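You operate a simulated robot arm through the tools that you are given. There is no shell and no other tool. Be economical: measure what you need, move in short steps, check, and stop when the job is done.

You run a simulated robot arm. Do the job below in one go: nothing can be reset, and whatever is moved stays where it is left.

## Task
Take the blue filter cartridge on the top of the black cabinet and put it away in the tall carton.

The check looks at the end state, three seconds after you hand in, the way a careful person would. Anything else that was tipped, shoved, dropped, spilled or broken makes it a failure.

## Robot
A 7-joint arm with a two-finger parallel gripper on a trunk, on a base that drives. Base frame: it is fixed to the floor where the robot stands at the start and does not move with it; the origin is under the middle of the robot, x ahead of it, y to its left, z up. Readings come in m, degrees, newtons and seconds.
With the tool pointing down near the work surface it reaches from about 0.34 to 0.76 m from the robot's upright axis, wherever it stands. Its first joint turns from -115.0 to 115.0 degrees. Places, roughly: tall carton inside [-0.6, 0.6, 0.2]. Payload 3.91 kg.
The tool frame sits at the grasp point between the pads (the TCP): z along the fingers, y along the line on which they close. The tips reach 0.03 m beyond it. The gripper opens to 0.11 m. The fingers are 0.02 m wide and 0.01 m thick; the gripper's body (0.048 by 0.112 m) begins 0.055 m behind the TCP.
Orientation is that of the tool frame in the base frame, as a unit quaternion [w, x, y, z]. With the fingers straight down and closing along the base's y, the tool's x points along the base's -x, its y along +y and its z along -z.

## Interface
- The arm moves only by the tool drive_tool. Its argument "series" is a list of rows, each a list of 7 numbers: the shift along the tool's x, y, z in m, then the turn, a rotation vector about the tool's x, y, z in degrees, then the finger opening in m, from 0 to 0.11. In form: [[x, y, z, wx, wy, wz, gripper], ...]. A call has 1 to 8 rows; each row is the pose to reach, as a shift and turn from the pose commanded when the call began, along the tool's axes at that moment. A row lasts 0.2 s, in which the tool goes at most 0.05 m and 8.6 degrees; a call with a longer step from one row to the next is refused whole, and so is a gripper value outside its range. Where a pose cannot be reached the arm comes as near as it can. A force on the tool above 40 N (or 10 N above the force at the start of the call, whichever is more), or a blocked arm, ends the call early, and 0.2 s more pass. The fingers move at their own pace (about 0.108 m/s each) and stop on an object; they squeeze with about 21 N. The grip force told is the motor's: it shows also when the fingers shut on nothing. Time passes only in rows, and 0.2 s behind the last, so rows that repeat a pose let the fingers close. It gives the time, the measured TCP pose, the force on the tool (base axes), the opening and the grip force at its end, in the units of the frame above (readings bear some noise).
- Cameras (640 x 400 px; columns grow to the right, rows downward): "scene" is now at [-0.0328, 0.201, 1.5351]; the picture's right is [0.85, -0.53, 0.00], its down [-0.49, -0.79, -0.36] and it looks along [0.19, 0.31, -0.93] (base axes); focal length 253 px, centre (320, 200). "wrist" rides on the gripper at [0.072, 0.017, -0.103] in the tool frame; the picture's right is [-0.23, 0.97, 0.00], its down [-0.76, -0.18, -0.62] and it looks along [-0.61, -0.14, 0.78] (tool axes); focal length 222 px, centre (320, 200). There is no depth. A picture from a camera that has moved, and an enlarged one, comes with that camera's place and axes in the base frame and with its lens.
- grab_frame(camera): a new picture of that camera. It takes no simulated time.
- lift_body(by): slides the trunk up (or, below 0, down) by that many m; the arm and the scene camera ride with it, the base frame stays. It gives what a move gives, with no picture.
- steer(legs): drives the robot by 1 to 6 legs, each [ahead, turn to the left] in m and degrees, along the robot's own axes; the way and the turn of a leg run together, so that a leg with both is an arc; at most 1.5 m and 180 degrees a leg. The arm and the cameras ride along, it lands a little off, and it stops where it bumps. It gives what a move gives.
- head_to(pan, tilt): turns the head with the scene camera to pan (to the left, within 155 degrees either way) and tilt (down, from -29 to 69), counted from straight ahead of the robot. It gives what a move gives.
- zoom(camera, box): a new picture of the part [left, top, right, bottom] of that camera's present view, enlarged. It takes no simulated time.
- close_job(): hands the job in; it is judged then, once.

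Work in short steps. Places have to be worked out from the pictures, the camera data and where the tool is seen: move nearer, look again, correct. Check each grasp and each placing, and mend what went wrong. You have 120 turns and 78 pictures in all, those below and enlarged ones among them. Open the gripper and draw the arm clear of the work before you hand the job in, unless the task says otherwise; then end with one line.

The tools are called after ">>>" as a command line: name --pt "numbers of a row" for each row, then --argument value for the rest, lists and objects as JSON in quotes. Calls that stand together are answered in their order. drive_tool: Moves the arm, as the interface text tells. Its arguments: {"type":"object","properties":{"series":{"type":"array","items":{"type":"array","items":{"type":"number"}}}},"required":["series"]} The other tools are called the same way: lift_body (by) slides the trunk up or down; steer (legs) drives the base; head_to (pan, tilt) turns the head that bears the scene camera; grab_frame (camera) takes a picture; zoom (camera, box) takes an enlarged picture of a part of a camera's view; close_job () hands the job in.

At the start:

```text
clock: 0.0
tool_pos: [-0.0865, 0.4749, 1.1712]
tool_rot: [0.0, 0.0, 1.0, 0.0]
ft_force: [-1.0, -0.1, 1.3]
grip_width: 0.1096
grip_force: 0.0
trunk travel left (down, up): [-0.675, 0.315]
robot x, y, heading: [0.0011, -0.0018, -0.0]
head pan, tilt: [58.0, 68.8]
```

scene: 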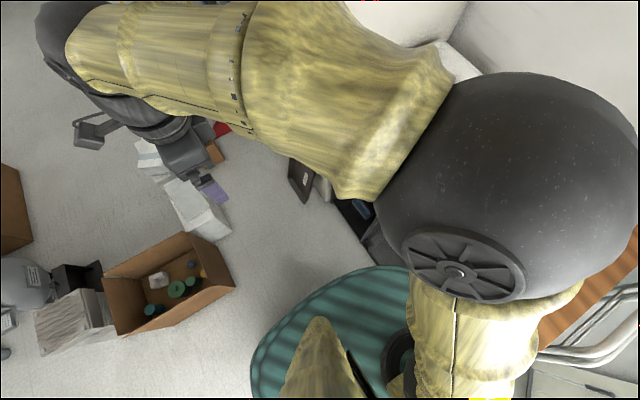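
wrist: 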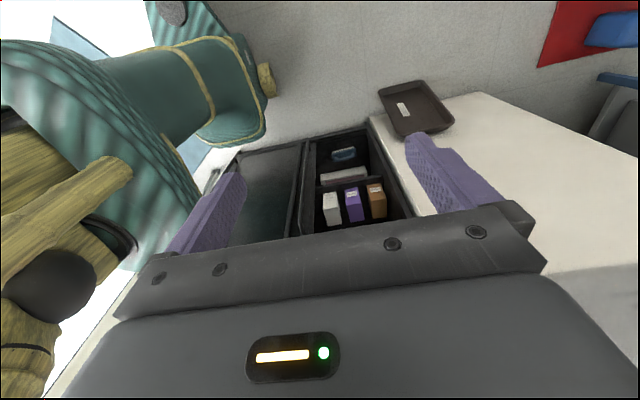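

The pictures show a carton on the floor (left) and some boxes on the surface, but no clear black cabinet yet. I turn the head to look around.

>>> head_to --pan 0 --tilt 35

>>> grab_frame --camera "scene"

>>> head_to --pan 100 --tilt 45

>>> grab_frame --camera "scene"

>>> head_to --pan -80 --tilt 40

>>> grab_frame --camera "scene"

```text
clock: 1.3
tool_pos: [-0.0846, 0.477, 1.171]
tool_rot: [0.0, 0.0, 1.0, 0.0]
ft_force: [0.1, -0.6, 0.1]
grip_width: 0.11
grip_force: 0.0
trunk travel left (down, up): [-0.675, 0.315]
robot x, y, heading: [0.0, -0.0006, 0.0]
head pan, tilt: [0.0, 35.0]
```

```text
75 pictures are left
camera scene: at [0.0257, 0.1536, 1.5788], right [0.0, -1.0, 0.0], down [-0.57, 0.0, -0.82], along [0.82, 0.0, -0.57], focal length 253 px, centre (320, 200)
```

scene: 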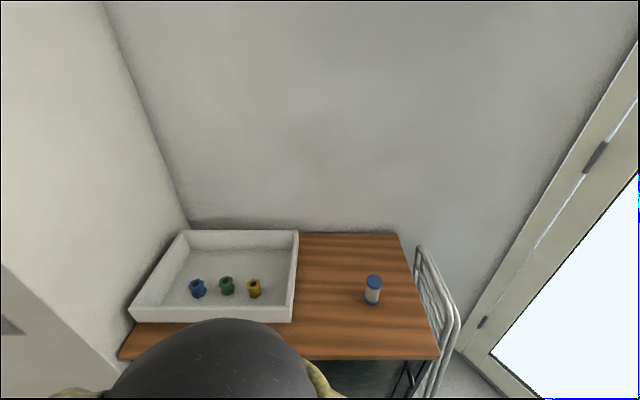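

```text
clock: 3.0
tool_pos: [-0.0861, 0.4755, 1.1702]
tool_rot: [0.0, 0.0, 1.0, 0.001]
ft_force: [-0.7, -0.7, -0.2]
grip_width: 0.1101
grip_force: 0.1
trunk travel left (down, up): [-0.675, 0.315]
robot x, y, heading: [-0.0025, 0.0001, -0.0]
head pan, tilt: [100.0, 45.0]
```

```text
74 pictures are left
camera scene: at [-0.0765, 0.2336, 1.564], right [0.98, 0.17, 0.0], down [0.12, -0.7, -0.71], along [-0.12, 0.7, -0.71], focal length 253 px, centre (320, 200)
```

scene: 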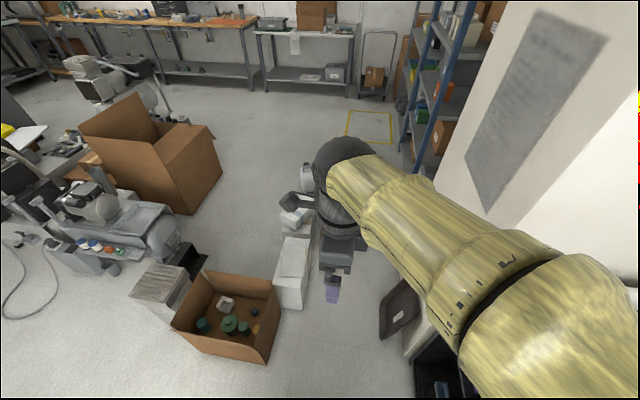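

```text
clock: 5.7
tool_pos: [-0.085, 0.4753, 1.1706]
tool_rot: [0.0, 0.0, 1.0, 0.0]
ft_force: [-0.7, -0.1, 0.0]
grip_width: 0.1102
grip_force: 0.1
trunk travel left (down, up): [-0.675, 0.315]
robot x, y, heading: [-0.003, 0.0036, 0.3]
head pan, tilt: [-80.0, 40.0]
```

```text
73 pictures are left
camera scene: at [-0.0476, 0.0698, 1.5713], right [-0.98, -0.17, 0.0], down [-0.11, 0.63, -0.77], along [0.13, -0.75, -0.64], focal length 253 px, centre (320, 200)
```

scene: 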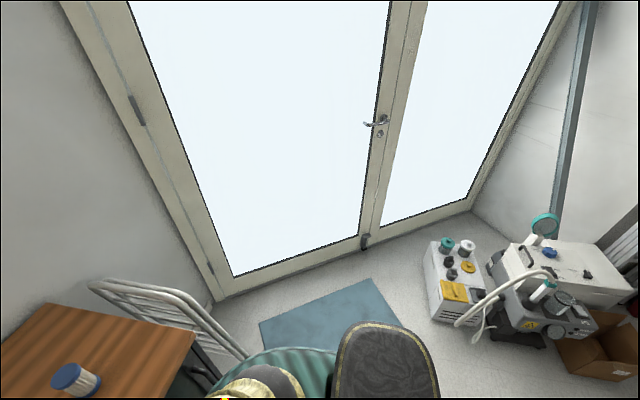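

The tall carton is the open one on the floor at about (-0.62, 0.63). A blue-capped cartridge stands on the wooden-topped unit ahead. I check what the dark items are and look for a black cabinet.

>>> zoom --camera "wrist" --box '[200, 60, 480, 260]'

>>> head_to --pan 25 --tilt 65

>>> grab_frame --camera "scene"

>>> head_to --pan -20 --tilt 60

>>> grab_frame --camera "scene"

>>> head_to --pan 155 --tilt 45

>>> grab_frame --camera "scene"

```text
2.00 times, centred on (340, 160) of wrist
camera zoom: at [-0.158, 0.492, 1.2743], right [0.23, 0.97, 0.0], down [0.76, -0.18, 0.62], along [0.61, -0.14, -0.78], focal length 444 px, centre (280, 280)
```

zoom: 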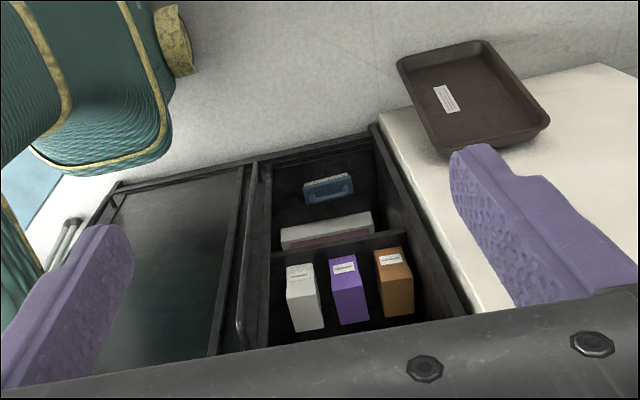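

```text
clock: 7.5
tool_pos: [-0.0861, 0.4755, 1.1708]
tool_rot: [0.0, 0.0, 1.0, 0.0]
ft_force: [0.3, 1.0, 0.6]
grip_width: 0.1101
grip_force: 0.0
trunk travel left (down, up): [-0.675, 0.315]
robot x, y, heading: [0.0025, 0.0035, 0.1]
head pan, tilt: [25.0, 65.0]
```

```text
71 pictures are left
camera scene: at [-0.0074, 0.1791, 1.5389], right [0.42, -0.91, 0.0], down [-0.82, -0.38, -0.42], along [0.38, 0.18, -0.91], focal length 253 px, centre (320, 200)
```

scene: 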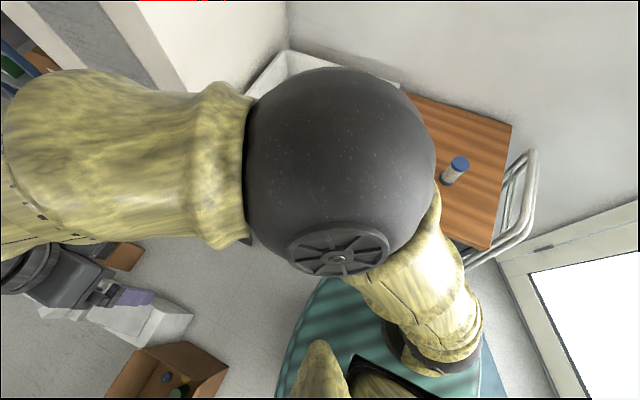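

```text
clock: 8.7
tool_pos: [-0.0862, 0.4761, 1.1719]
tool_rot: [0.0, 0.001, 1.0, 0.0]
ft_force: [0.1, -0.6, 0.1]
grip_width: 0.1099
grip_force: 0.0
trunk travel left (down, up): [-0.675, 0.315]
robot x, y, heading: [-0.0014, 0.0036, 0.0]
head pan, tilt: [-20.0, 60.0]
```

```text
70 pictures are left
camera scene: at [0.0003, 0.1308, 1.5445], right [-0.34, -0.94, 0.0], down [-0.81, 0.3, -0.5], along [0.47, -0.17, -0.87], focal length 253 px, centre (320, 200)
```

scene: 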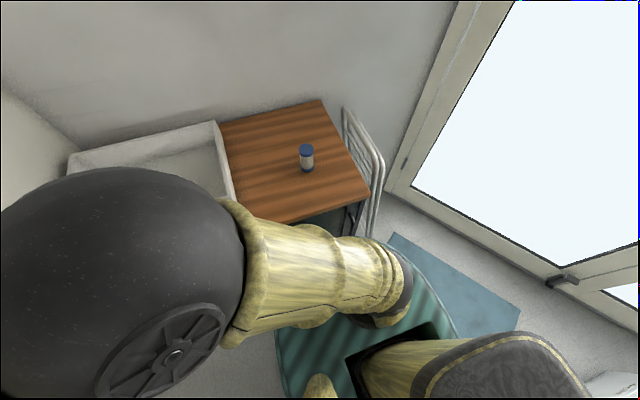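

```text
clock: 11.3
tool_pos: [-0.0855, 0.475, 1.1709]
tool_rot: [-0.001, 0.0, 1.0, 0.0]
ft_force: [0.3, -0.1, -0.2]
grip_width: 0.1102
grip_force: 0.2
trunk travel left (down, up): [-0.675, 0.315]
robot x, y, heading: [0.0004, -0.0022, -0.1]
head pan, tilt: [154.7, 45.0]
```

```text
69 pictures are left
camera scene: at [-0.1359, 0.1883, 1.564], right [0.43, 0.9, 0.0], down [0.64, -0.3, -0.71], along [-0.64, 0.3, -0.71], focal length 253 px, centre (320, 200)
```

scene: 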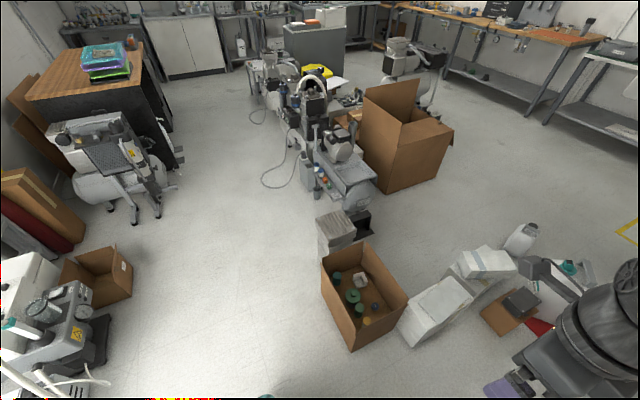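

The blue-capped cartridge sits at about (0.475, 0.0, 0.95) on the wood top, but I need to see what that unit is. I back up a little and look at its front.

>>> steer --legs '[[-0.5, 0]]'

>>> head_to --pan 0 --tilt 45

>>> grab_frame --camera "scene"

>>> grab_frame --camera "wrist"

```text
clock: 14.2
tool_pos: [-0.5787, 0.4747, 1.1696]
tool_rot: [0.0, -0.001, 1.0, 0.001]
ft_force: [-0.2, -0.2, -0.7]
grip_width: 0.1098
grip_force: 0.1
trunk travel left (down, up): [-0.675, 0.315]
robot x, y, heading: [-0.4929, -0.0039, 0.5]
head pan, tilt: [154.7, 45.0]
```

```text
clock: 16.6
tool_pos: [-0.5794, 0.4742, 1.1716]
tool_rot: [0.0, -0.001, 1.0, 0.0]
ft_force: [-0.2, -0.8, 0.1]
grip_width: 0.1097
grip_force: 0.1
trunk travel left (down, up): [-0.675, 0.315]
robot x, y, heading: [-0.4924, 0.0019, 0.2]
head pan, tilt: [0.0, 45.0]
```

```text
68 pictures are left
camera scene: at [-0.4733, 0.1528, 1.564], right [0.0, -1.0, 0.0], down [-0.71, 0.0, -0.71], along [0.71, 0.0, -0.71], focal length 253 px, centre (320, 200)
```

scene: 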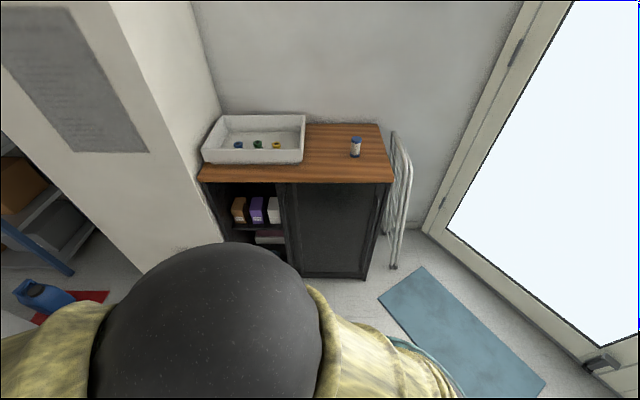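

```text
67 pictures are left
camera wrist: at [-0.6515, 0.4906, 1.2743], right [0.22, 0.97, 0.0], down [0.76, -0.18, 0.62], along [0.61, -0.14, -0.78], focal length 222 px, centre (320, 200)
```

wrist: 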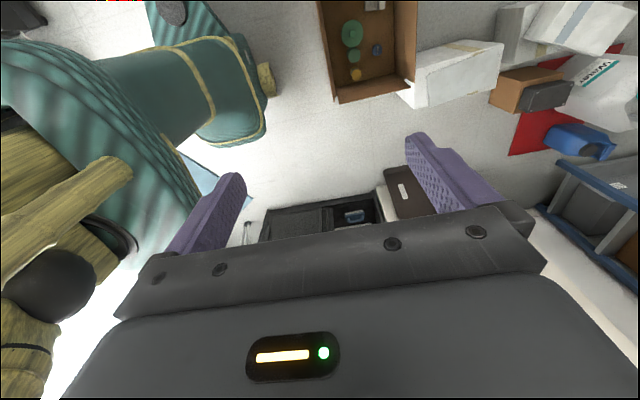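

The blue-capped cartridge stands on the wooden top of a black cabinet, so that's the target at about (0.48, 0.0). I zoom in to measure it.

>>> zoom --camera "scene" --box '[300, 110, 412, 180]'

>>> zoom --camera "wrist" --box '[300, 0, 460, 100]'

```text
5.71 times, centred on (356, 145) of scene
camera zoom: at [-0.4733, 0.1528, 1.564], right [0.0, -1.0, 0.0], down [-0.71, 0.0, -0.71], along [0.71, 0.0, -0.71], focal length 1444 px, centre (114, 514)
```

zoom: 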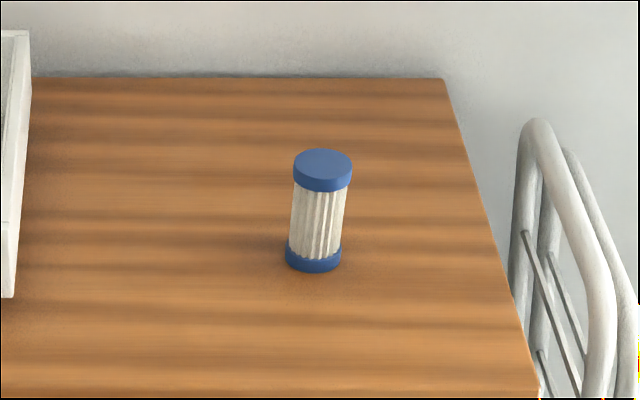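

```text
4.00 times, centred on (380, 50) of wrist
camera zoom: at [-0.6515, 0.4906, 1.2743], right [0.22, 0.97, 0.0], down [0.76, -0.18, 0.62], along [0.61, -0.14, -0.78], focal length 888 px, centre (80, 800)
```

zoom: 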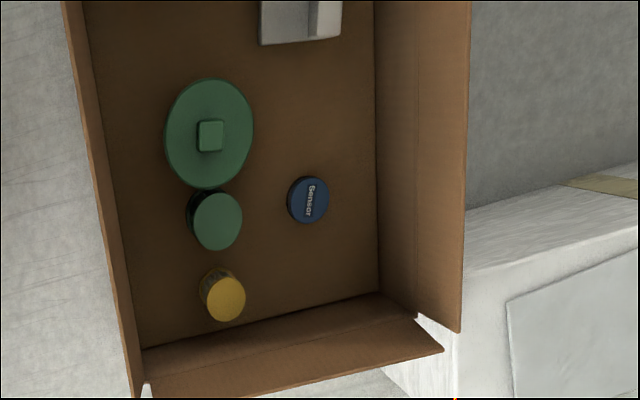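

The cartridge is about 45 mm wide and 85 mm tall, standing at (0.477, -0.004) with its top near z = 0.985. With the robot clear of the cabinet, I swing the arm round the upright axis from the left to the front, one third first.

>>> drive_tool --pt "-0.0464 0.0062 0 0 0 5.6 0.11" --pt "-0.0933 0.0079 0 0 0 11.2 0.11" --pt "-0.1401 0.005 0 0 0 16.8 0.11" --pt "-0.1864 -0.0025 0 0 0 22.4 0.11" --pt "-0.2317 -0.0144 0 0 0 28.0 0.11" --pt "-0.2757 -0.0308 0 0 0 33.6 0.11"

```text
clock: 18.0
tool_pos: [-0.3021, 0.4442, 1.1711]
tool_rot: [-0.001, 0.288, 0.958, 0.001]
ft_force: [0.0, -0.3, 0.0]
grip_width: 0.1103
grip_force: 0.0
trunk travel left (down, up): [-0.675, 0.315]
robot x, y, heading: [-0.4888, -0.0016, 0.2]
head pan, tilt: [0.0, 45.0]
```

The swing works as expected, so I repeat it twice.

>>> drive_tool --pt "-0.0464 0.0062 0 0 0 5.6 0.11" --pt "-0.0933 0.0079 0 0 0 11.2 0.11" --pt "-0.1401 0.005 0 0 0 16.8 0.11" --pt "-0.1864 -0.0025 0 0 0 22.4 0.11" --pt "-0.2317 -0.0144 0 0 0 28.0 0.11" --pt "-0.2757 -0.0308 0 0 0 33.6 0.11"

>>> drive_tool --pt "-0.0464 0.0062 0 0 0 5.6 0.11" --pt "-0.0933 0.0079 0 0 0 11.2 0.11" --pt "-0.1401 0.005 0 0 0 16.8 0.11" --pt "-0.1864 -0.0025 0 0 0 22.4 0.11" --pt "-0.2317 -0.0144 0 0 0 28.0 0.11" --pt "-0.2757 -0.0308 0 0 0 33.6 0.11"

>>> grab_frame --camera "scene"

>>> grab_frame --camera "wrist"

```text
clock: 19.4
tool_pos: [-0.0888, 0.2654, 1.172]
tool_rot: [-0.001, 0.552, 0.834, 0.001]
ft_force: [0.3, -0.2, 0.5]
grip_width: 0.1099
grip_force: 0.0
trunk travel left (down, up): [-0.675, 0.315]
robot x, y, heading: [-0.4898, 0.001, 0.2]
head pan, tilt: [0.0, 45.0]
```

```text
clock: 20.8
tool_pos: [-0.0109, 0.0001, 1.1707]
tool_rot: [0.0, 0.77, 0.638, 0.001]
ft_force: [0.3, -0.3, -0.8]
grip_width: 0.1101
grip_force: 0.1
trunk travel left (down, up): [-0.675, 0.315]
robot x, y, heading: [-0.489, -0.0021, 0.1]
head pan, tilt: [0.0, 45.0]
```

```text
64 pictures are left
camera scene: at [-0.4731, 0.1517, 1.5641], right [0.0, -1.0, 0.0], down [-0.71, 0.0, -0.71], along [0.71, 0.0, -0.71], focal length 253 px, centre (320, 200)
```

scene: 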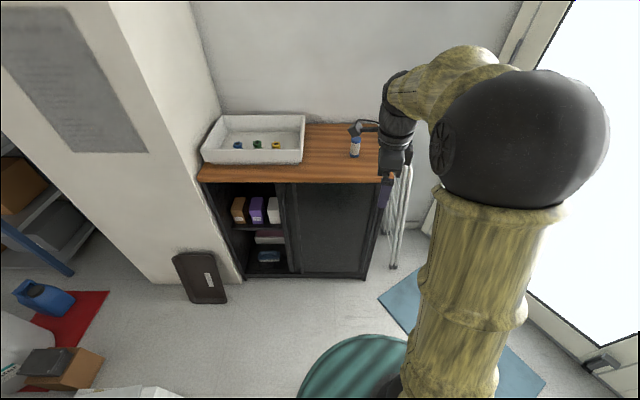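

```text
63 pictures are left
camera wrist: at [0.0198, 0.0675, 1.274], right [0.91, -0.4, 0.0], down [-0.32, -0.72, 0.62], along [-0.25, -0.57, -0.78], focal length 222 px, centre (320, 200)
```

wrist: 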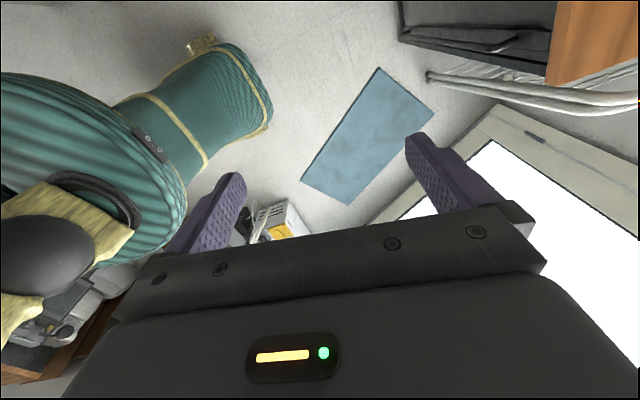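

The arm now points ahead with the tool at (-0.011, 0, 1.171). I drive forward most of the way and check.

>>> steer --legs '[[0.38, 0]]'

>>> grab_frame --camera "scene"

>>> grab_frame --camera "wrist"

```text
clock: 23.2
tool_pos: [0.3732, 0.0012, 1.169]
tool_rot: [-0.001, 0.77, 0.638, -0.001]
ft_force: [-0.7, 0.2, 0.5]
grip_width: 0.11
grip_force: 0.0
trunk travel left (down, up): [-0.675, 0.315]
robot x, y, heading: [-0.1107, 0.0045, -0.0]
head pan, tilt: [0.0, 45.0]
```

```text
62 pictures are left
camera scene: at [-0.0889, 0.1532, 1.5639], right [0.0, -1.0, 0.0], down [-0.71, 0.0, -0.71], along [0.71, 0.0, -0.71], focal length 253 px, centre (320, 200)
```

scene: 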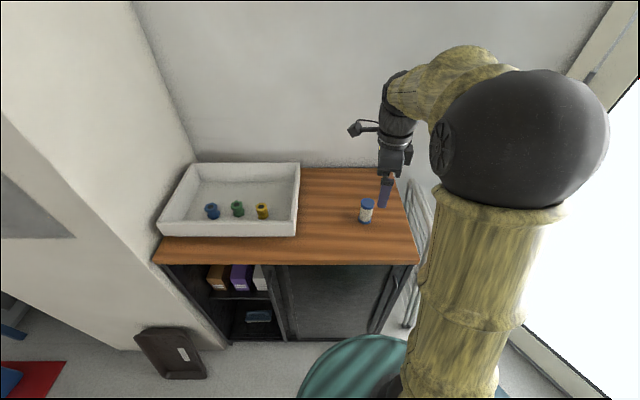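

```text
61 pictures are left
camera wrist: at [0.4035, 0.0678, 1.2736], right [0.91, -0.41, 0.0], down [-0.32, -0.72, 0.62], along [-0.25, -0.57, -0.78], focal length 222 px, centre (320, 200)
```

wrist: 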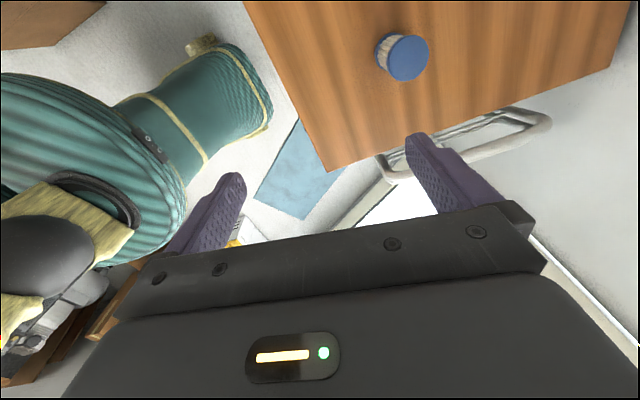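

Both cameras place the cartridge at about (0.479, 0.002). I drive the last 0.105 m and correct the rest with the arm.

>>> steer --legs '[[0.105, 0]]'

>>> grab_frame --camera "wrist"

>>> grab_frame --camera "scene"

```text
clock: 24.4
tool_pos: [0.4787, 0.0002, 1.1692]
tool_rot: [-0.001, 0.77, 0.638, -0.001]
ft_force: [0.0, 0.6, 0.0]
grip_width: 0.11
grip_force: 0.1
trunk travel left (down, up): [-0.675, 0.315]
robot x, y, heading: [-0.0044, -0.0025, -0.1]
head pan, tilt: [0.0, 45.0]
```

```text
60 pictures are left
camera wrist: at [0.5091, 0.068, 1.2731], right [0.91, -0.41, 0.0], down [-0.32, -0.72, 0.62], along [-0.25, -0.57, -0.78], focal length 222 px, centre (320, 200)
```

wrist: 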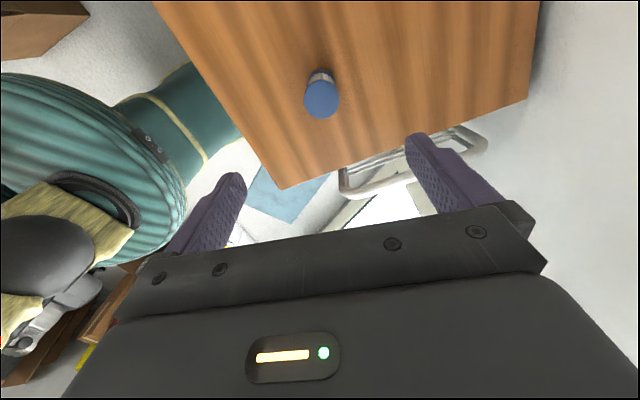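

```text
59 pictures are left
camera scene: at [0.0168, 0.1533, 1.5639], right [0.0, -1.0, 0.0], down [-0.71, 0.0, -0.71], along [0.71, 0.0, -0.71], focal length 253 px, centre (320, 200)
```

scene: 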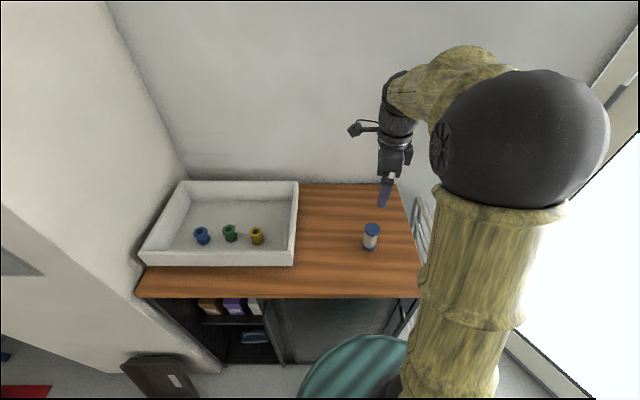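

The tool is within about 3 mm of the cartridge axis. I descend part-way, to just above the cap, and look again.

>>> drive_tool --pt "0.002 0.003 0.045 0 0 0 0.11" --pt "0.002 0.003 0.09 0 0 0 0.11" --pt "0.002 0.003 0.13 0 0 0 0.11"

>>> grab_frame --camera "wrist"

>>> zoom --camera "scene" --box '[320, 150, 440, 270]'

```text
clock: 25.2
tool_pos: [0.4815, 0.0013, 1.0421]
tool_rot: [-0.001, 0.771, 0.637, 0.0]
ft_force: [0.3, 0.1, -0.7]
grip_width: 0.1099
grip_force: 0.1
trunk travel left (down, up): [-0.675, 0.315]
robot x, y, heading: [-0.0018, 0.0004, -0.0]
head pan, tilt: [0.0, 45.0]
```

```text
58 pictures are left
camera wrist: at [0.5115, 0.0694, 1.1442], right [0.91, -0.41, 0.0], down [-0.32, -0.72, 0.62], along [-0.25, -0.57, -0.78], focal length 222 px, centre (320, 200)
```

wrist: 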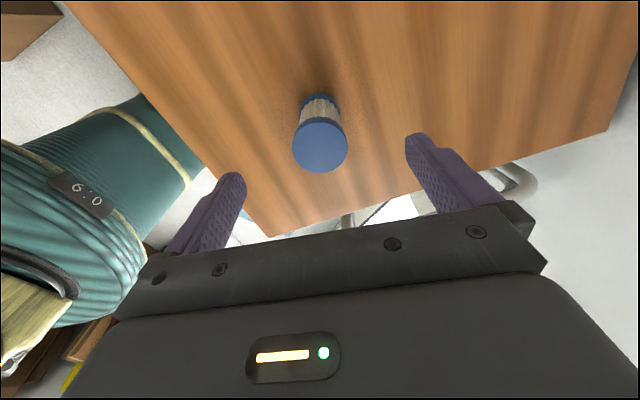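

```text
3.33 times, centred on (380, 210) of scene
camera zoom: at [0.0158, 0.1534, 1.564], right [0.0, -1.0, 0.0], down [-0.71, 0.0, -0.71], along [0.71, 0.0, -0.71], focal length 842 px, centre (120, 167)
```

zoom: 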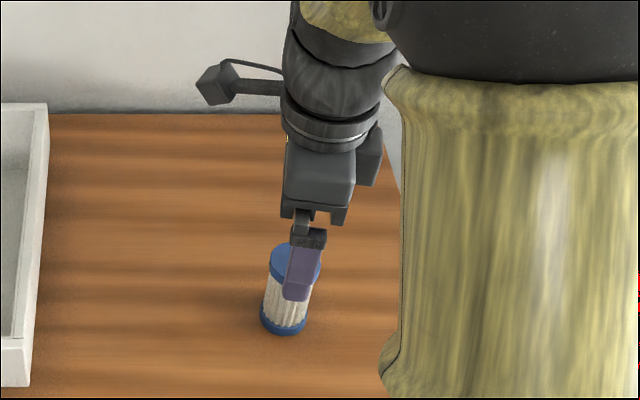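

Aligned with the cap centre at (0.482, 0.001). I descend so the pads straddle the middle, then close.

>>> drive_tool --pt "0 0 0.045 0 0 0 0.11" --pt "0 0 0.09 0 0 0 0.11" --pt "0 0 0.092 0 0 0 0.06" --pt "0 0 0.092 0 0 0 0.03" --pt "0 0 0.092 0 0 0 0.03" --pt "0 0 0.092 0 0 0 0.03"

>>> grab_frame --camera "wrist"

```text
clock: 26.6
tool_pos: [0.4803, 0.0016, 0.9491]
tool_rot: [0.0, 0.771, 0.637, 0.0]
ft_force: [0.5, -0.1, -0.4]
grip_width: 0.0433
grip_force: 20.2
trunk travel left (down, up): [-0.675, 0.315]
robot x, y, heading: [-0.0031, -0.0009, -0.1]
head pan, tilt: [0.0, 45.0]
```

```text
56 pictures are left
camera wrist: at [0.511, 0.0692, 1.0521], right [0.91, -0.41, 0.0], down [-0.32, -0.72, 0.62], along [-0.25, -0.57, -0.78], focal length 222 px, centre (320, 200)
```

wrist: 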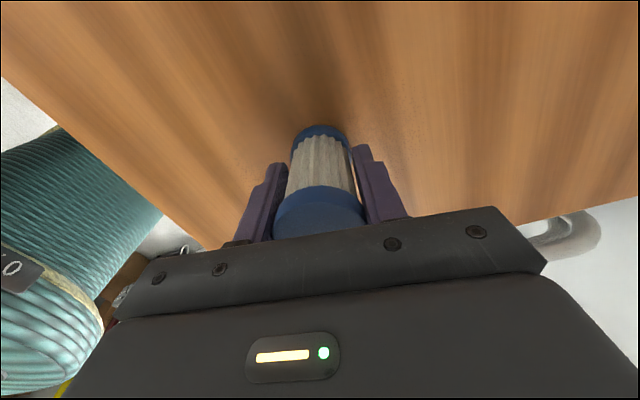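

The fingers hold it at 43 mm with 20 N. I lift.

>>> drive_tool --pt "0 0 -0.03 0 0 0 0.03" --pt "0 0 -0.07 0 0 0 0.03" --pt "0 0 -0.115 0 0 0 0.03" --pt "0 0 -0.16 0 0 0 0.03" --pt "0 0 -0.205 0 0 0 0.03" --pt "0 0 -0.22 0 0 0 0.03"

>>> steer --legs '[[-0.49, 0]]'

>>> grab_frame --camera "wrist"

```text
clock: 28.0
tool_pos: [0.4813, 0.0005, 1.1688]
tool_rot: [0.0, 0.771, 0.637, 0.0]
ft_force: [-0.5, 0.2, -0.8]
grip_width: 0.0431
grip_force: 20.8
trunk travel left (down, up): [-0.675, 0.315]
robot x, y, heading: [-0.0027, -0.001, 0.1]
head pan, tilt: [0.0, 45.0]
```

```text
clock: 30.9
tool_pos: [-0.0068, 0.0018, 1.1676]
tool_rot: [0.0, 0.77, 0.638, -0.001]
ft_force: [-0.4, 0.4, -1.4]
grip_width: 0.0433
grip_force: 20.9
trunk travel left (down, up): [-0.675, 0.315]
robot x, y, heading: [-0.4908, 0.0008, 0.2]
head pan, tilt: [0.0, 45.0]
```

```text
55 pictures are left
camera wrist: at [0.0233, 0.0692, 1.2714], right [0.91, -0.4, 0.0], down [-0.32, -0.72, 0.62], along [-0.25, -0.57, -0.78], focal length 222 px, centre (320, 200)
```

wrist: 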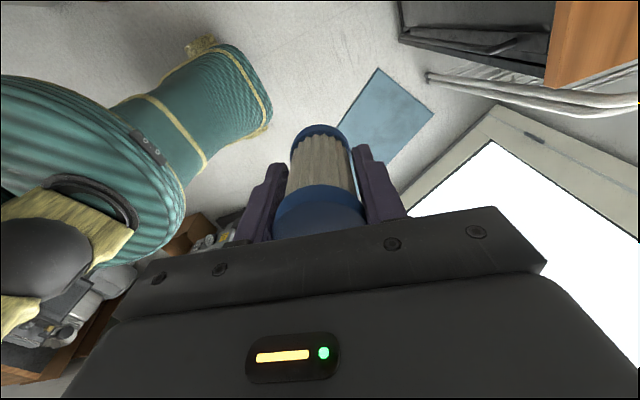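

Still firmly held and clear of the cabinet. I swing the arm back to the left in three mirrored sweeps.

>>> drive_tool --pt "0.0457 -0.0108 0 0 0 -5.6 0.03" --pt "0.0901 -0.0259 0 0 0 -11.2 0.03" --pt "0.1328 -0.0453 0 0 0 -16.8 0.03" --pt "0.1734 -0.0688 0 0 0 -22.4 0.03" --pt "0.2116 -0.0961 0 0 0 -28.0 0.03" --pt "0.2468 -0.1271 0 0 0 -33.6 0.03"

>>> drive_tool --pt "0.0457 -0.0108 0 0 0 -5.6 0.03" --pt "0.0901 -0.0259 0 0 0 -11.2 0.03" --pt "0.1328 -0.0453 0 0 0 -16.8 0.03" --pt "0.1734 -0.0688 0 0 0 -22.4 0.03" --pt "0.2116 -0.0961 0 0 0 -28.0 0.03" --pt "0.2468 -0.1271 0 0 0 -33.6 0.03"

>>> drive_tool --pt "0.0457 -0.0108 0 0 0 -5.6 0.03" --pt "0.0901 -0.0259 0 0 0 -11.2 0.03" --pt "0.1328 -0.0453 0 0 0 -16.8 0.03" --pt "0.1734 -0.0688 0 0 0 -22.4 0.03" --pt "0.2116 -0.0961 0 0 0 -28.0 0.03" --pt "0.2468 -0.1271 0 0 0 -33.6 0.03"

>>> head_to --pan 100 --tilt 60

>>> grab_frame --camera "scene"

>>> grab_frame --camera "wrist"

```text
clock: 32.3
tool_pos: [-0.0864, 0.2674, 1.1672]
tool_rot: [0.0, 0.552, 0.834, 0.0]
ft_force: [-0.1, 0.6, -0.7]
grip_width: 0.0431
grip_force: 20.8
trunk travel left (down, up): [-0.675, 0.315]
robot x, y, heading: [-0.4918, -0.001, -0.1]
head pan, tilt: [0.0, 45.0]
```

```text
clock: 33.7
tool_pos: [-0.3007, 0.446, 1.1684]
tool_rot: [0.0, 0.288, 0.958, -0.001]
ft_force: [-0.9, 0.0, 0.0]
grip_width: 0.0428
grip_force: 20.9
trunk travel left (down, up): [-0.675, 0.315]
robot x, y, heading: [-0.4903, -0.0013, 0.3]
head pan, tilt: [0.0, 45.0]
```

```text
clock: 35.1
tool_pos: [-0.5752, 0.4751, 1.1655]
tool_rot: [0.0, -0.002, 1.0, 0.0]
ft_force: [0.0, 0.5, -1.0]
grip_width: 0.0431
grip_force: 21.3
trunk travel left (down, up): [-0.675, 0.315]
robot x, y, heading: [-0.4898, -0.0039, 0.3]
head pan, tilt: [0.0, 45.0]
```

```text
clock: 36.8
tool_pos: [-0.5726, 0.4768, 1.1669]
tool_rot: [0.0, 0.0, 1.0, 0.001]
ft_force: [0.3, -0.9, -0.6]
grip_width: 0.0429
grip_force: 21.2
trunk travel left (down, up): [-0.675, 0.315]
robot x, y, heading: [-0.4944, -0.0007, 0.3]
head pan, tilt: [100.0, 60.0]
```

```text
54 pictures are left
camera scene: at [-0.5658, 0.2184, 1.5445], right [0.98, 0.18, 0.0], down [0.15, -0.85, -0.5], along [-0.09, 0.49, -0.87], focal length 253 px, centre (320, 200)
```

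scene: 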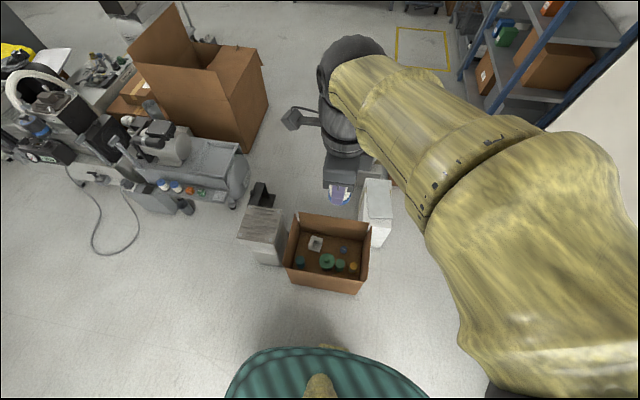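

```text
53 pictures are left
camera wrist: at [-0.6448, 0.4922, 1.2707], right [0.23, 0.97, 0.0], down [0.76, -0.18, 0.62], along [0.61, -0.14, -0.78], focal length 222 px, centre (320, 200)
```

wrist: 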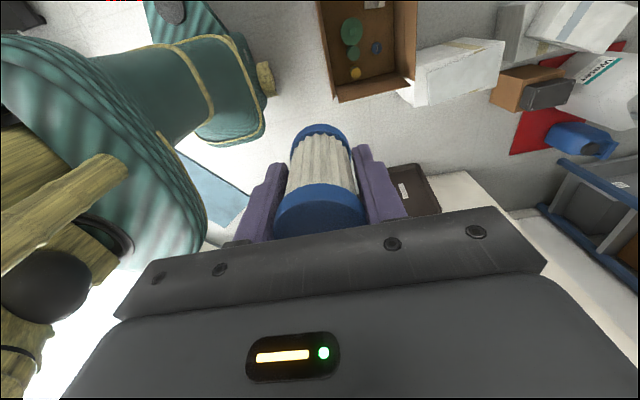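

The given location matches the near carton at about (-0.6, 0.65) (the far box is near (-1.8, 1.8)). I zoom to measure its rim, floor and contents.

>>> zoom --camera "scene" --box '[268, 200, 396, 300]'

>>> zoom --camera "wrist" --box '[300, 0, 460, 110]'

```text
4.00 times, centred on (332, 250) of scene
camera zoom: at [-0.5658, 0.2184, 1.5445], right [0.98, 0.18, 0.0], down [0.15, -0.85, -0.5], along [-0.09, 0.49, -0.87], focal length 1010 px, centre (272, 0)
```

zoom: 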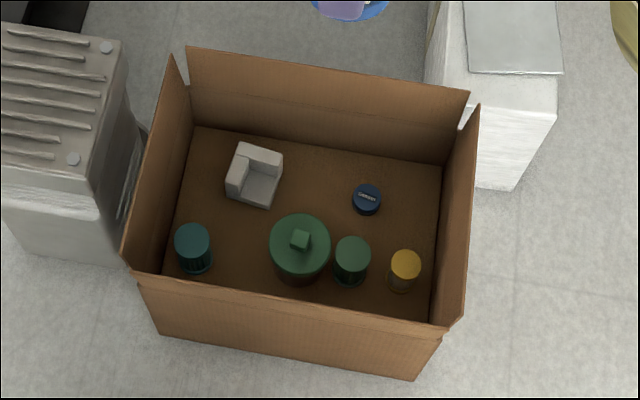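

```text
3.64 times, centred on (380, 55) of wrist
camera zoom: at [-0.6448, 0.4922, 1.2707], right [0.23, 0.97, 0.0], down [0.76, -0.18, 0.62], along [0.61, -0.14, -0.78], focal length 808 px, centre (102, 727)
```

zoom: 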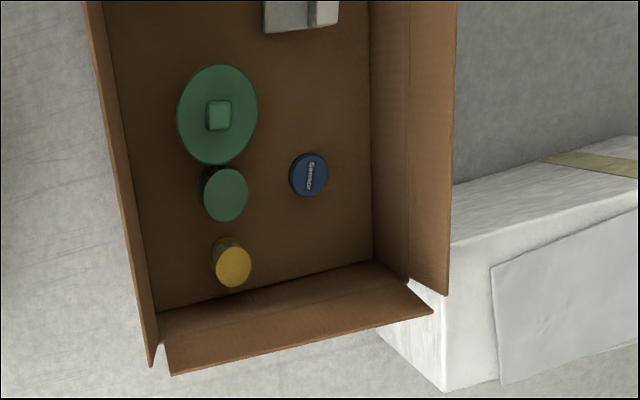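

The carton rim is near z ≈ 0.42 and its floor seems near z ≈ 0.2. A free spot lies at about (-0.592, 0.69), between the white block, the blue disc, the green lid and the back wall. I move above it while still high, then look.

>>> drive_tool --pt "0.004 0.043 0 0 0 0 0.03" --pt "0.008 0.086 0 0 0 0 0.03" --pt "0.012 0.129 0 0 0 0 0.03" --pt "0.016 0.172 0 0 0 0 0.03" --pt "0.02 0.213 0 0 0 0 0.03" --pt "0.02 0.213 0 0 0 0 0.03"

>>> lift_body --by -0.3

>>> grab_frame --camera "wrist"

>>> grab_frame --camera "scene"

```text
clock: 38.2
tool_pos: [-0.5808, 0.6323, 1.152]
tool_rot: [0.001, 0.0, 1.0, 0.001]
ft_force: [-0.5, 0.0, -2.4]
grip_width: 0.043
grip_force: 21.3
out of reach, approached as far as the arm can: row 4, 5, 6
trunk travel left (down, up): [-0.675, 0.315]
robot x, y, heading: [-0.4894, -0.0024, -0.2]
head pan, tilt: [100.0, 60.0]
```

```text
clock: 41.2
tool_pos: [-0.5825, 0.6337, 0.8508]
tool_rot: [0.0, -0.002, 1.0, 0.0]
ft_force: [0.3, 0.7, -0.7]
grip_width: 0.0427
grip_force: 20.8
trunk travel left (down, up): [-0.375, 0.615]
robot x, y, heading: [-0.4917, 0.0003, 0.0]
head pan, tilt: [100.0, 60.0]
```

```text
50 pictures are left
camera wrist: at [-0.6537, 0.6501, 0.9549], right [0.23, 0.97, 0.0], down [0.76, -0.18, 0.62], along [0.61, -0.14, -0.78], focal length 222 px, centre (320, 200)
```

wrist: 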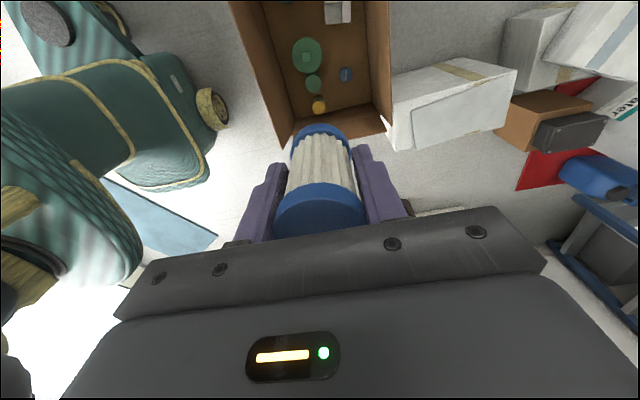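

```text
49 pictures are left
camera scene: at [-0.5659, 0.2184, 1.2445], right [0.98, 0.18, 0.0], down [0.15, -0.85, -0.5], along [-0.09, 0.49, -0.87], focal length 253 px, centre (320, 200)
```

scene: 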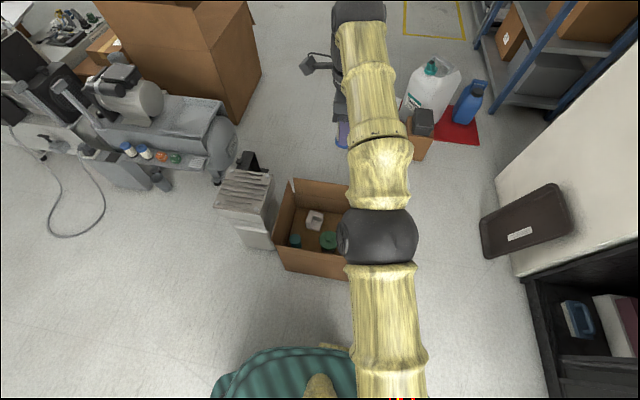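

The high posture ran out of reach at y = 0.633, but lower it reaches further. Triangulation gives lid (-0.597, 0.597, 0.28) and disc (-0.52, 0.69, 0.218), so the carton floor is near z = 0.2. I lower the trunk further, staying above the rim.

>>> lift_body --by -0.28

>>> grab_frame --camera "wrist"

>>> grab_frame --camera "scene"

```text
clock: 44.1
tool_pos: [-0.5818, 0.6348, 0.5715]
tool_rot: [-0.001, -0.002, 1.0, 0.0]
ft_force: [-0.5, -0.7, -1.2]
grip_width: 0.0428
grip_force: 20.6
trunk travel left (down, up): [-0.095, 0.895]
robot x, y, heading: [-0.4912, 0.0006, 0.2]
head pan, tilt: [100.0, 60.0]
```

```text
48 pictures are left
camera wrist: at [-0.6537, 0.65, 0.6749], right [0.23, 0.97, 0.0], down [0.76, -0.18, 0.62], along [0.61, -0.14, -0.78], focal length 222 px, centre (320, 200)
```

wrist: 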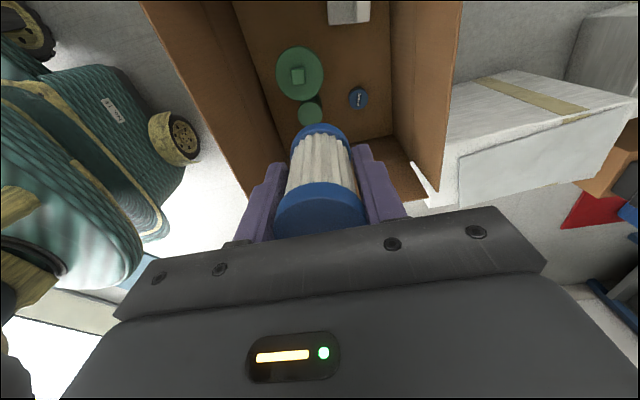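

```text
47 pictures are left
camera scene: at [-0.5659, 0.2184, 0.9645], right [0.98, 0.18, 0.0], down [0.15, -0.85, -0.5], along [-0.09, 0.49, -0.87], focal length 253 px, centre (320, 200)
```

scene: 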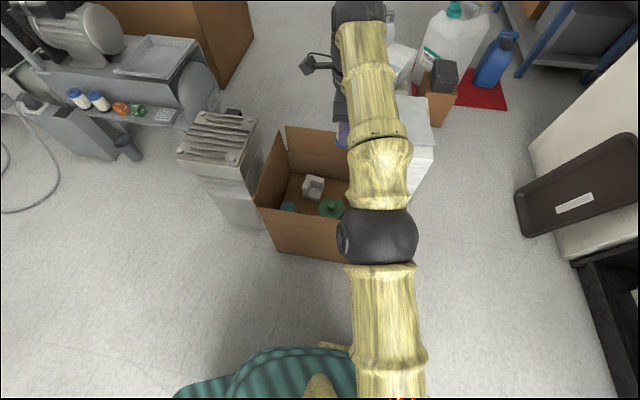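

Refined: lid edge y ≈ 0.64, back wall y ≈ 0.77, white block edge x ≈ -0.643, disc edge x ≈ -0.54, so the spot is (-0.592, 0.70). I check where the arm's commanded pose sits now that it can reach.

>>> drive_tool --pt "0 0 0 0 0 0 0.03" --pt "0 0 0 0 0 0 0.03"

```text
clock: 44.7
tool_pos: [-0.5814, 0.6325, 0.5709]
tool_rot: [0.0, 0.0, 1.0, 0.0]
ft_force: [-0.3, -0.3, -1.1]
grip_width: 0.0431
grip_force: 21.2
trunk travel left (down, up): [-0.095, 0.895]
robot x, y, heading: [-0.4907, 0.0001, 0.2]
head pan, tilt: [100.0, 60.0]
```

The arm at this height relative to the trunk can't extend further. I raise the trunk and lower the arm by the same amount, so it can extend; the final descent can then be done with the trunk.

>>> lift_body --by 0.3

>>> drive_tool --pt "0.003 0.01 0.045 0 0 0 0.03" --pt "0.006 0.02 0.09 0 0 0 0.03" --pt "0.009 0.03 0.135 0 0 0 0.03" --pt "0.011 0.04 0.18 0 0 0 0.03" --pt "0.011 0.05 0.225 0 0 0 0.03" --pt "0.011 0.063 0.265 0 0 0 0.03" --pt "0.011 0.063 0.265 0 0 0 0.03"

>>> grab_frame --camera "wrist"

>>> grab_frame --camera "scene"

```text
clock: 47.7
tool_pos: [-0.5819, 0.6353, 0.8708]
tool_rot: [0.0, -0.001, 1.0, 0.001]
ft_force: [-0.8, -0.6, -0.9]
grip_width: 0.0426
grip_force: 20.8
trunk travel left (down, up): [-0.395, 0.595]
robot x, y, heading: [-0.4929, -0.0028, 0.1]
head pan, tilt: [100.0, 60.0]
```

```text
clock: 49.3
tool_pos: [-0.5898, 0.687, 0.6053]
tool_rot: [0.0, -0.001, 1.0, 0.0]
ft_force: [0.3, 0.1, -0.9]
grip_width: 0.0426
grip_force: 21.3
out of reach, approached as far as the arm can: row 6, 7
trunk travel left (down, up): [-0.395, 0.595]
robot x, y, heading: [-0.4917, 0.0001, 0.2]
head pan, tilt: [100.0, 60.0]
```

```text
46 pictures are left
camera wrist: at [-0.6617, 0.702, 0.7093], right [0.23, 0.97, 0.0], down [0.76, -0.18, 0.62], along [0.61, -0.14, -0.78], focal length 222 px, centre (320, 200)
```

wrist: 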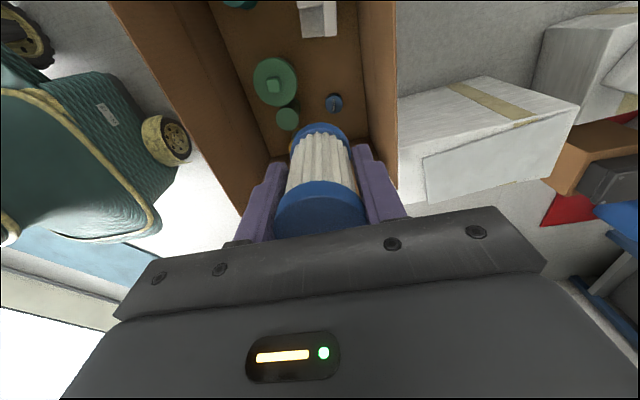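

```text
45 pictures are left
camera scene: at [-0.5659, 0.2186, 1.2644], right [0.98, 0.18, 0.0], down [0.15, -0.85, -0.5], along [-0.09, 0.49, -0.87], focal length 253 px, centre (320, 200)
```

scene: 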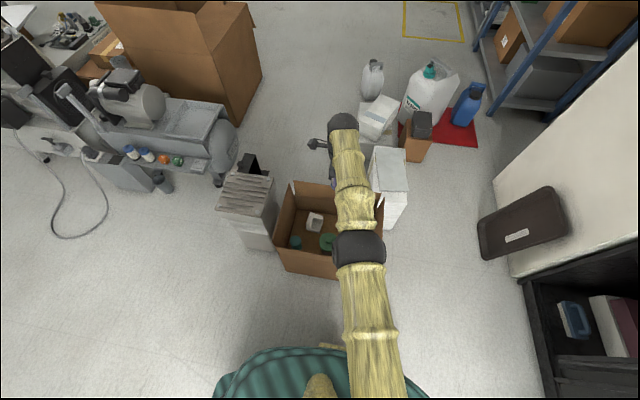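

Reading is (-0.590, 0.687, 0.605), all consistent with the earlier estimate. I drop the arm 5 cm more and extend to y = 0.70, still above the rim.

>>> drive_tool --pt "0.001 0.0 0.025 0 0 0 0.03" --pt "0.002 0.006 0.05 0 0 0 0.03" --pt "0.002 0.013 0.055 0 0 0 0.03" --pt "0.002 0.013 0.055 0 0 0 0.03"

```text
clock: 50.3
tool_pos: [-0.589, 0.6829, 0.5556]
tool_rot: [0.0, -0.001, 1.0, 0.0]
ft_force: [-0.2, 0.2, -1.9]
grip_width: 0.0425
grip_force: 20.8
out of reach, approached as far as the arm can: row 2, 3, 4
trunk travel left (down, up): [-0.395, 0.595]
robot x, y, heading: [-0.4909, -0.0011, 0.0]
head pan, tilt: [100.0, 60.0]
```

Reach peaks near 0.69, so I shift the base about 5 cm toward the carton instead: raise the trunk for clearance, then do a small S-manoeuvre.

>>> lift_body --by 0.2

>>> steer --legs '[[0, 17], [0.2, 0], [0, -17], [-0.191, 0]]'

>>> grab_frame --camera "scene"

```text
clock: 52.4
tool_pos: [-0.5891, 0.6834, 0.7542]
tool_rot: [0.0, -0.001, 1.0, 0.0]
ft_force: [-0.5, -0.1, -0.6]
grip_width: 0.0423
grip_force: 20.8
trunk travel left (down, up): [-0.595, 0.395]
robot x, y, heading: [-0.4882, -0.0013, -0.0]
head pan, tilt: [100.0, 60.0]
```

```text
clock: 57.1
tool_pos: [-0.5888, 0.7422, 0.7549]
tool_rot: [-0.001, 0.0, 1.0, 0.001]
ft_force: [-0.4, 0.1, -1.0]
grip_width: 0.0422
grip_force: 21.0
trunk travel left (down, up): [-0.595, 0.395]
robot x, y, heading: [-0.4928, 0.0568, -0.2]
head pan, tilt: [100.0, 60.0]
```

```text
44 pictures are left
camera scene: at [-0.5652, 0.2774, 1.4644], right [0.98, 0.17, 0.0], down [0.15, -0.85, -0.5], along [-0.09, 0.49, -0.87], focal length 253 px, centre (320, 200)
```

scene: 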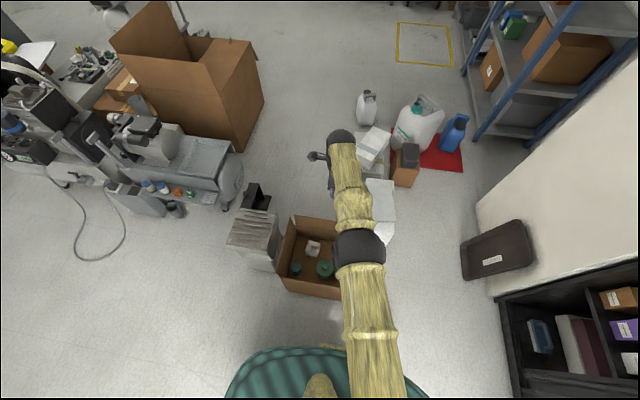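

The tool is now at (-0.589, 0.742). I pull it back to y = 0.70 and lower the trunk to just above the rim.

>>> drive_tool --pt "0.002 -0.042 0 0 0 0 0.03" --pt "0.002 -0.042 0 0 0 0 0.03"

>>> lift_body --by -0.23

>>> grab_frame --camera "wrist"

>>> grab_frame --camera "scene"

```text
clock: 57.7
tool_pos: [-0.5897, 0.6982, 0.7578]
tool_rot: [-0.001, 0.0, 1.0, 0.003]
ft_force: [0.5, -0.9, -0.6]
grip_width: 0.0422
grip_force: 20.7
trunk travel left (down, up): [-0.595, 0.395]
robot x, y, heading: [-0.488, 0.0593, -0.3]
head pan, tilt: [100.0, 60.0]
```

```text
clock: 60.1
tool_pos: [-0.5905, 0.6985, 0.5258]
tool_rot: [-0.001, 0.0, 1.0, 0.0]
ft_force: [-0.9, 0.0, -1.0]
grip_width: 0.0418
grip_force: 21.0
trunk travel left (down, up): [-0.365, 0.625]
robot x, y, heading: [-0.4903, 0.0596, 0.1]
head pan, tilt: [100.0, 60.0]
```

```text
43 pictures are left
camera wrist: at [-0.6628, 0.715, 0.629], right [0.23, 0.97, 0.0], down [0.76, -0.18, 0.62], along [0.61, -0.14, -0.78], focal length 222 px, centre (320, 200)
```

wrist: 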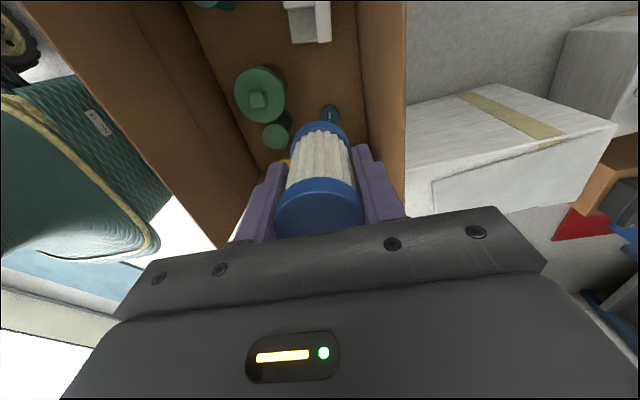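

```text
42 pictures are left
camera scene: at [-0.5649, 0.2773, 1.2345], right [0.98, 0.17, 0.0], down [0.15, -0.85, -0.5], along [-0.09, 0.49, -0.87], focal length 253 px, centre (320, 200)
```

scene: 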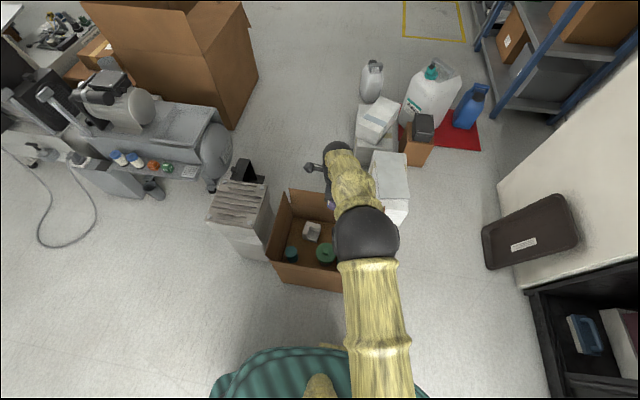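

All clearances check out at about 10–15 mm on every side. I lower the trunk 0.2 m into the carton and look.

>>> lift_body --by -0.2

>>> grab_frame --camera "wrist"

>>> zoom --camera "scene" --box '[240, 140, 420, 300]'

```text
clock: 62.3
tool_pos: [-0.5909, 0.699, 0.3257]
tool_rot: [0.0, -0.001, 1.0, 0.001]
ft_force: [0.0, -0.7, -0.5]
grip_width: 0.0414
grip_force: 21.1
trunk travel left (down, up): [-0.165, 0.825]
robot x, y, heading: [-0.4914, 0.0607, -0.4]
head pan, tilt: [100.0, 60.0]
```

```text
41 pictures are left
camera wrist: at [-0.6628, 0.715, 0.429], right [0.23, 0.97, 0.0], down [0.76, -0.18, 0.62], along [0.61, -0.14, -0.78], focal length 222 px, centre (320, 200)
```

wrist: 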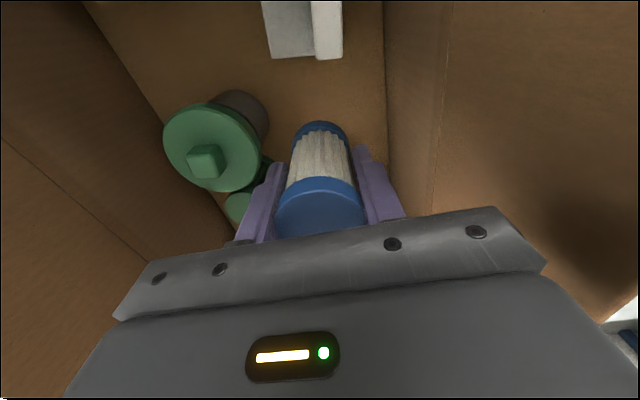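

```text
2.50 times, centred on (330, 220) of scene
camera zoom: at [-0.5649, 0.2772, 1.0345], right [0.98, 0.17, 0.0], down [0.15, -0.85, -0.5], along [-0.09, 0.49, -0.87], focal length 632 px, centre (295, 150)
```

zoom: 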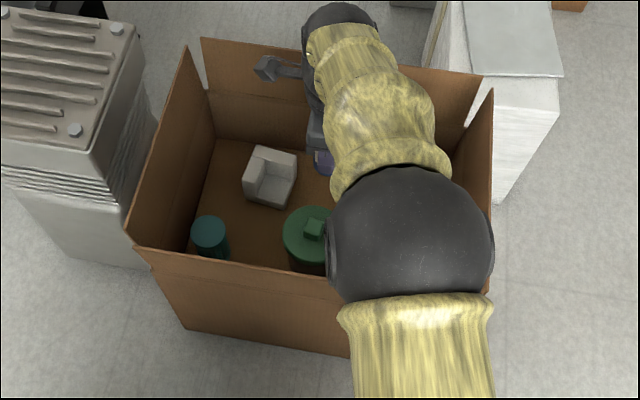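

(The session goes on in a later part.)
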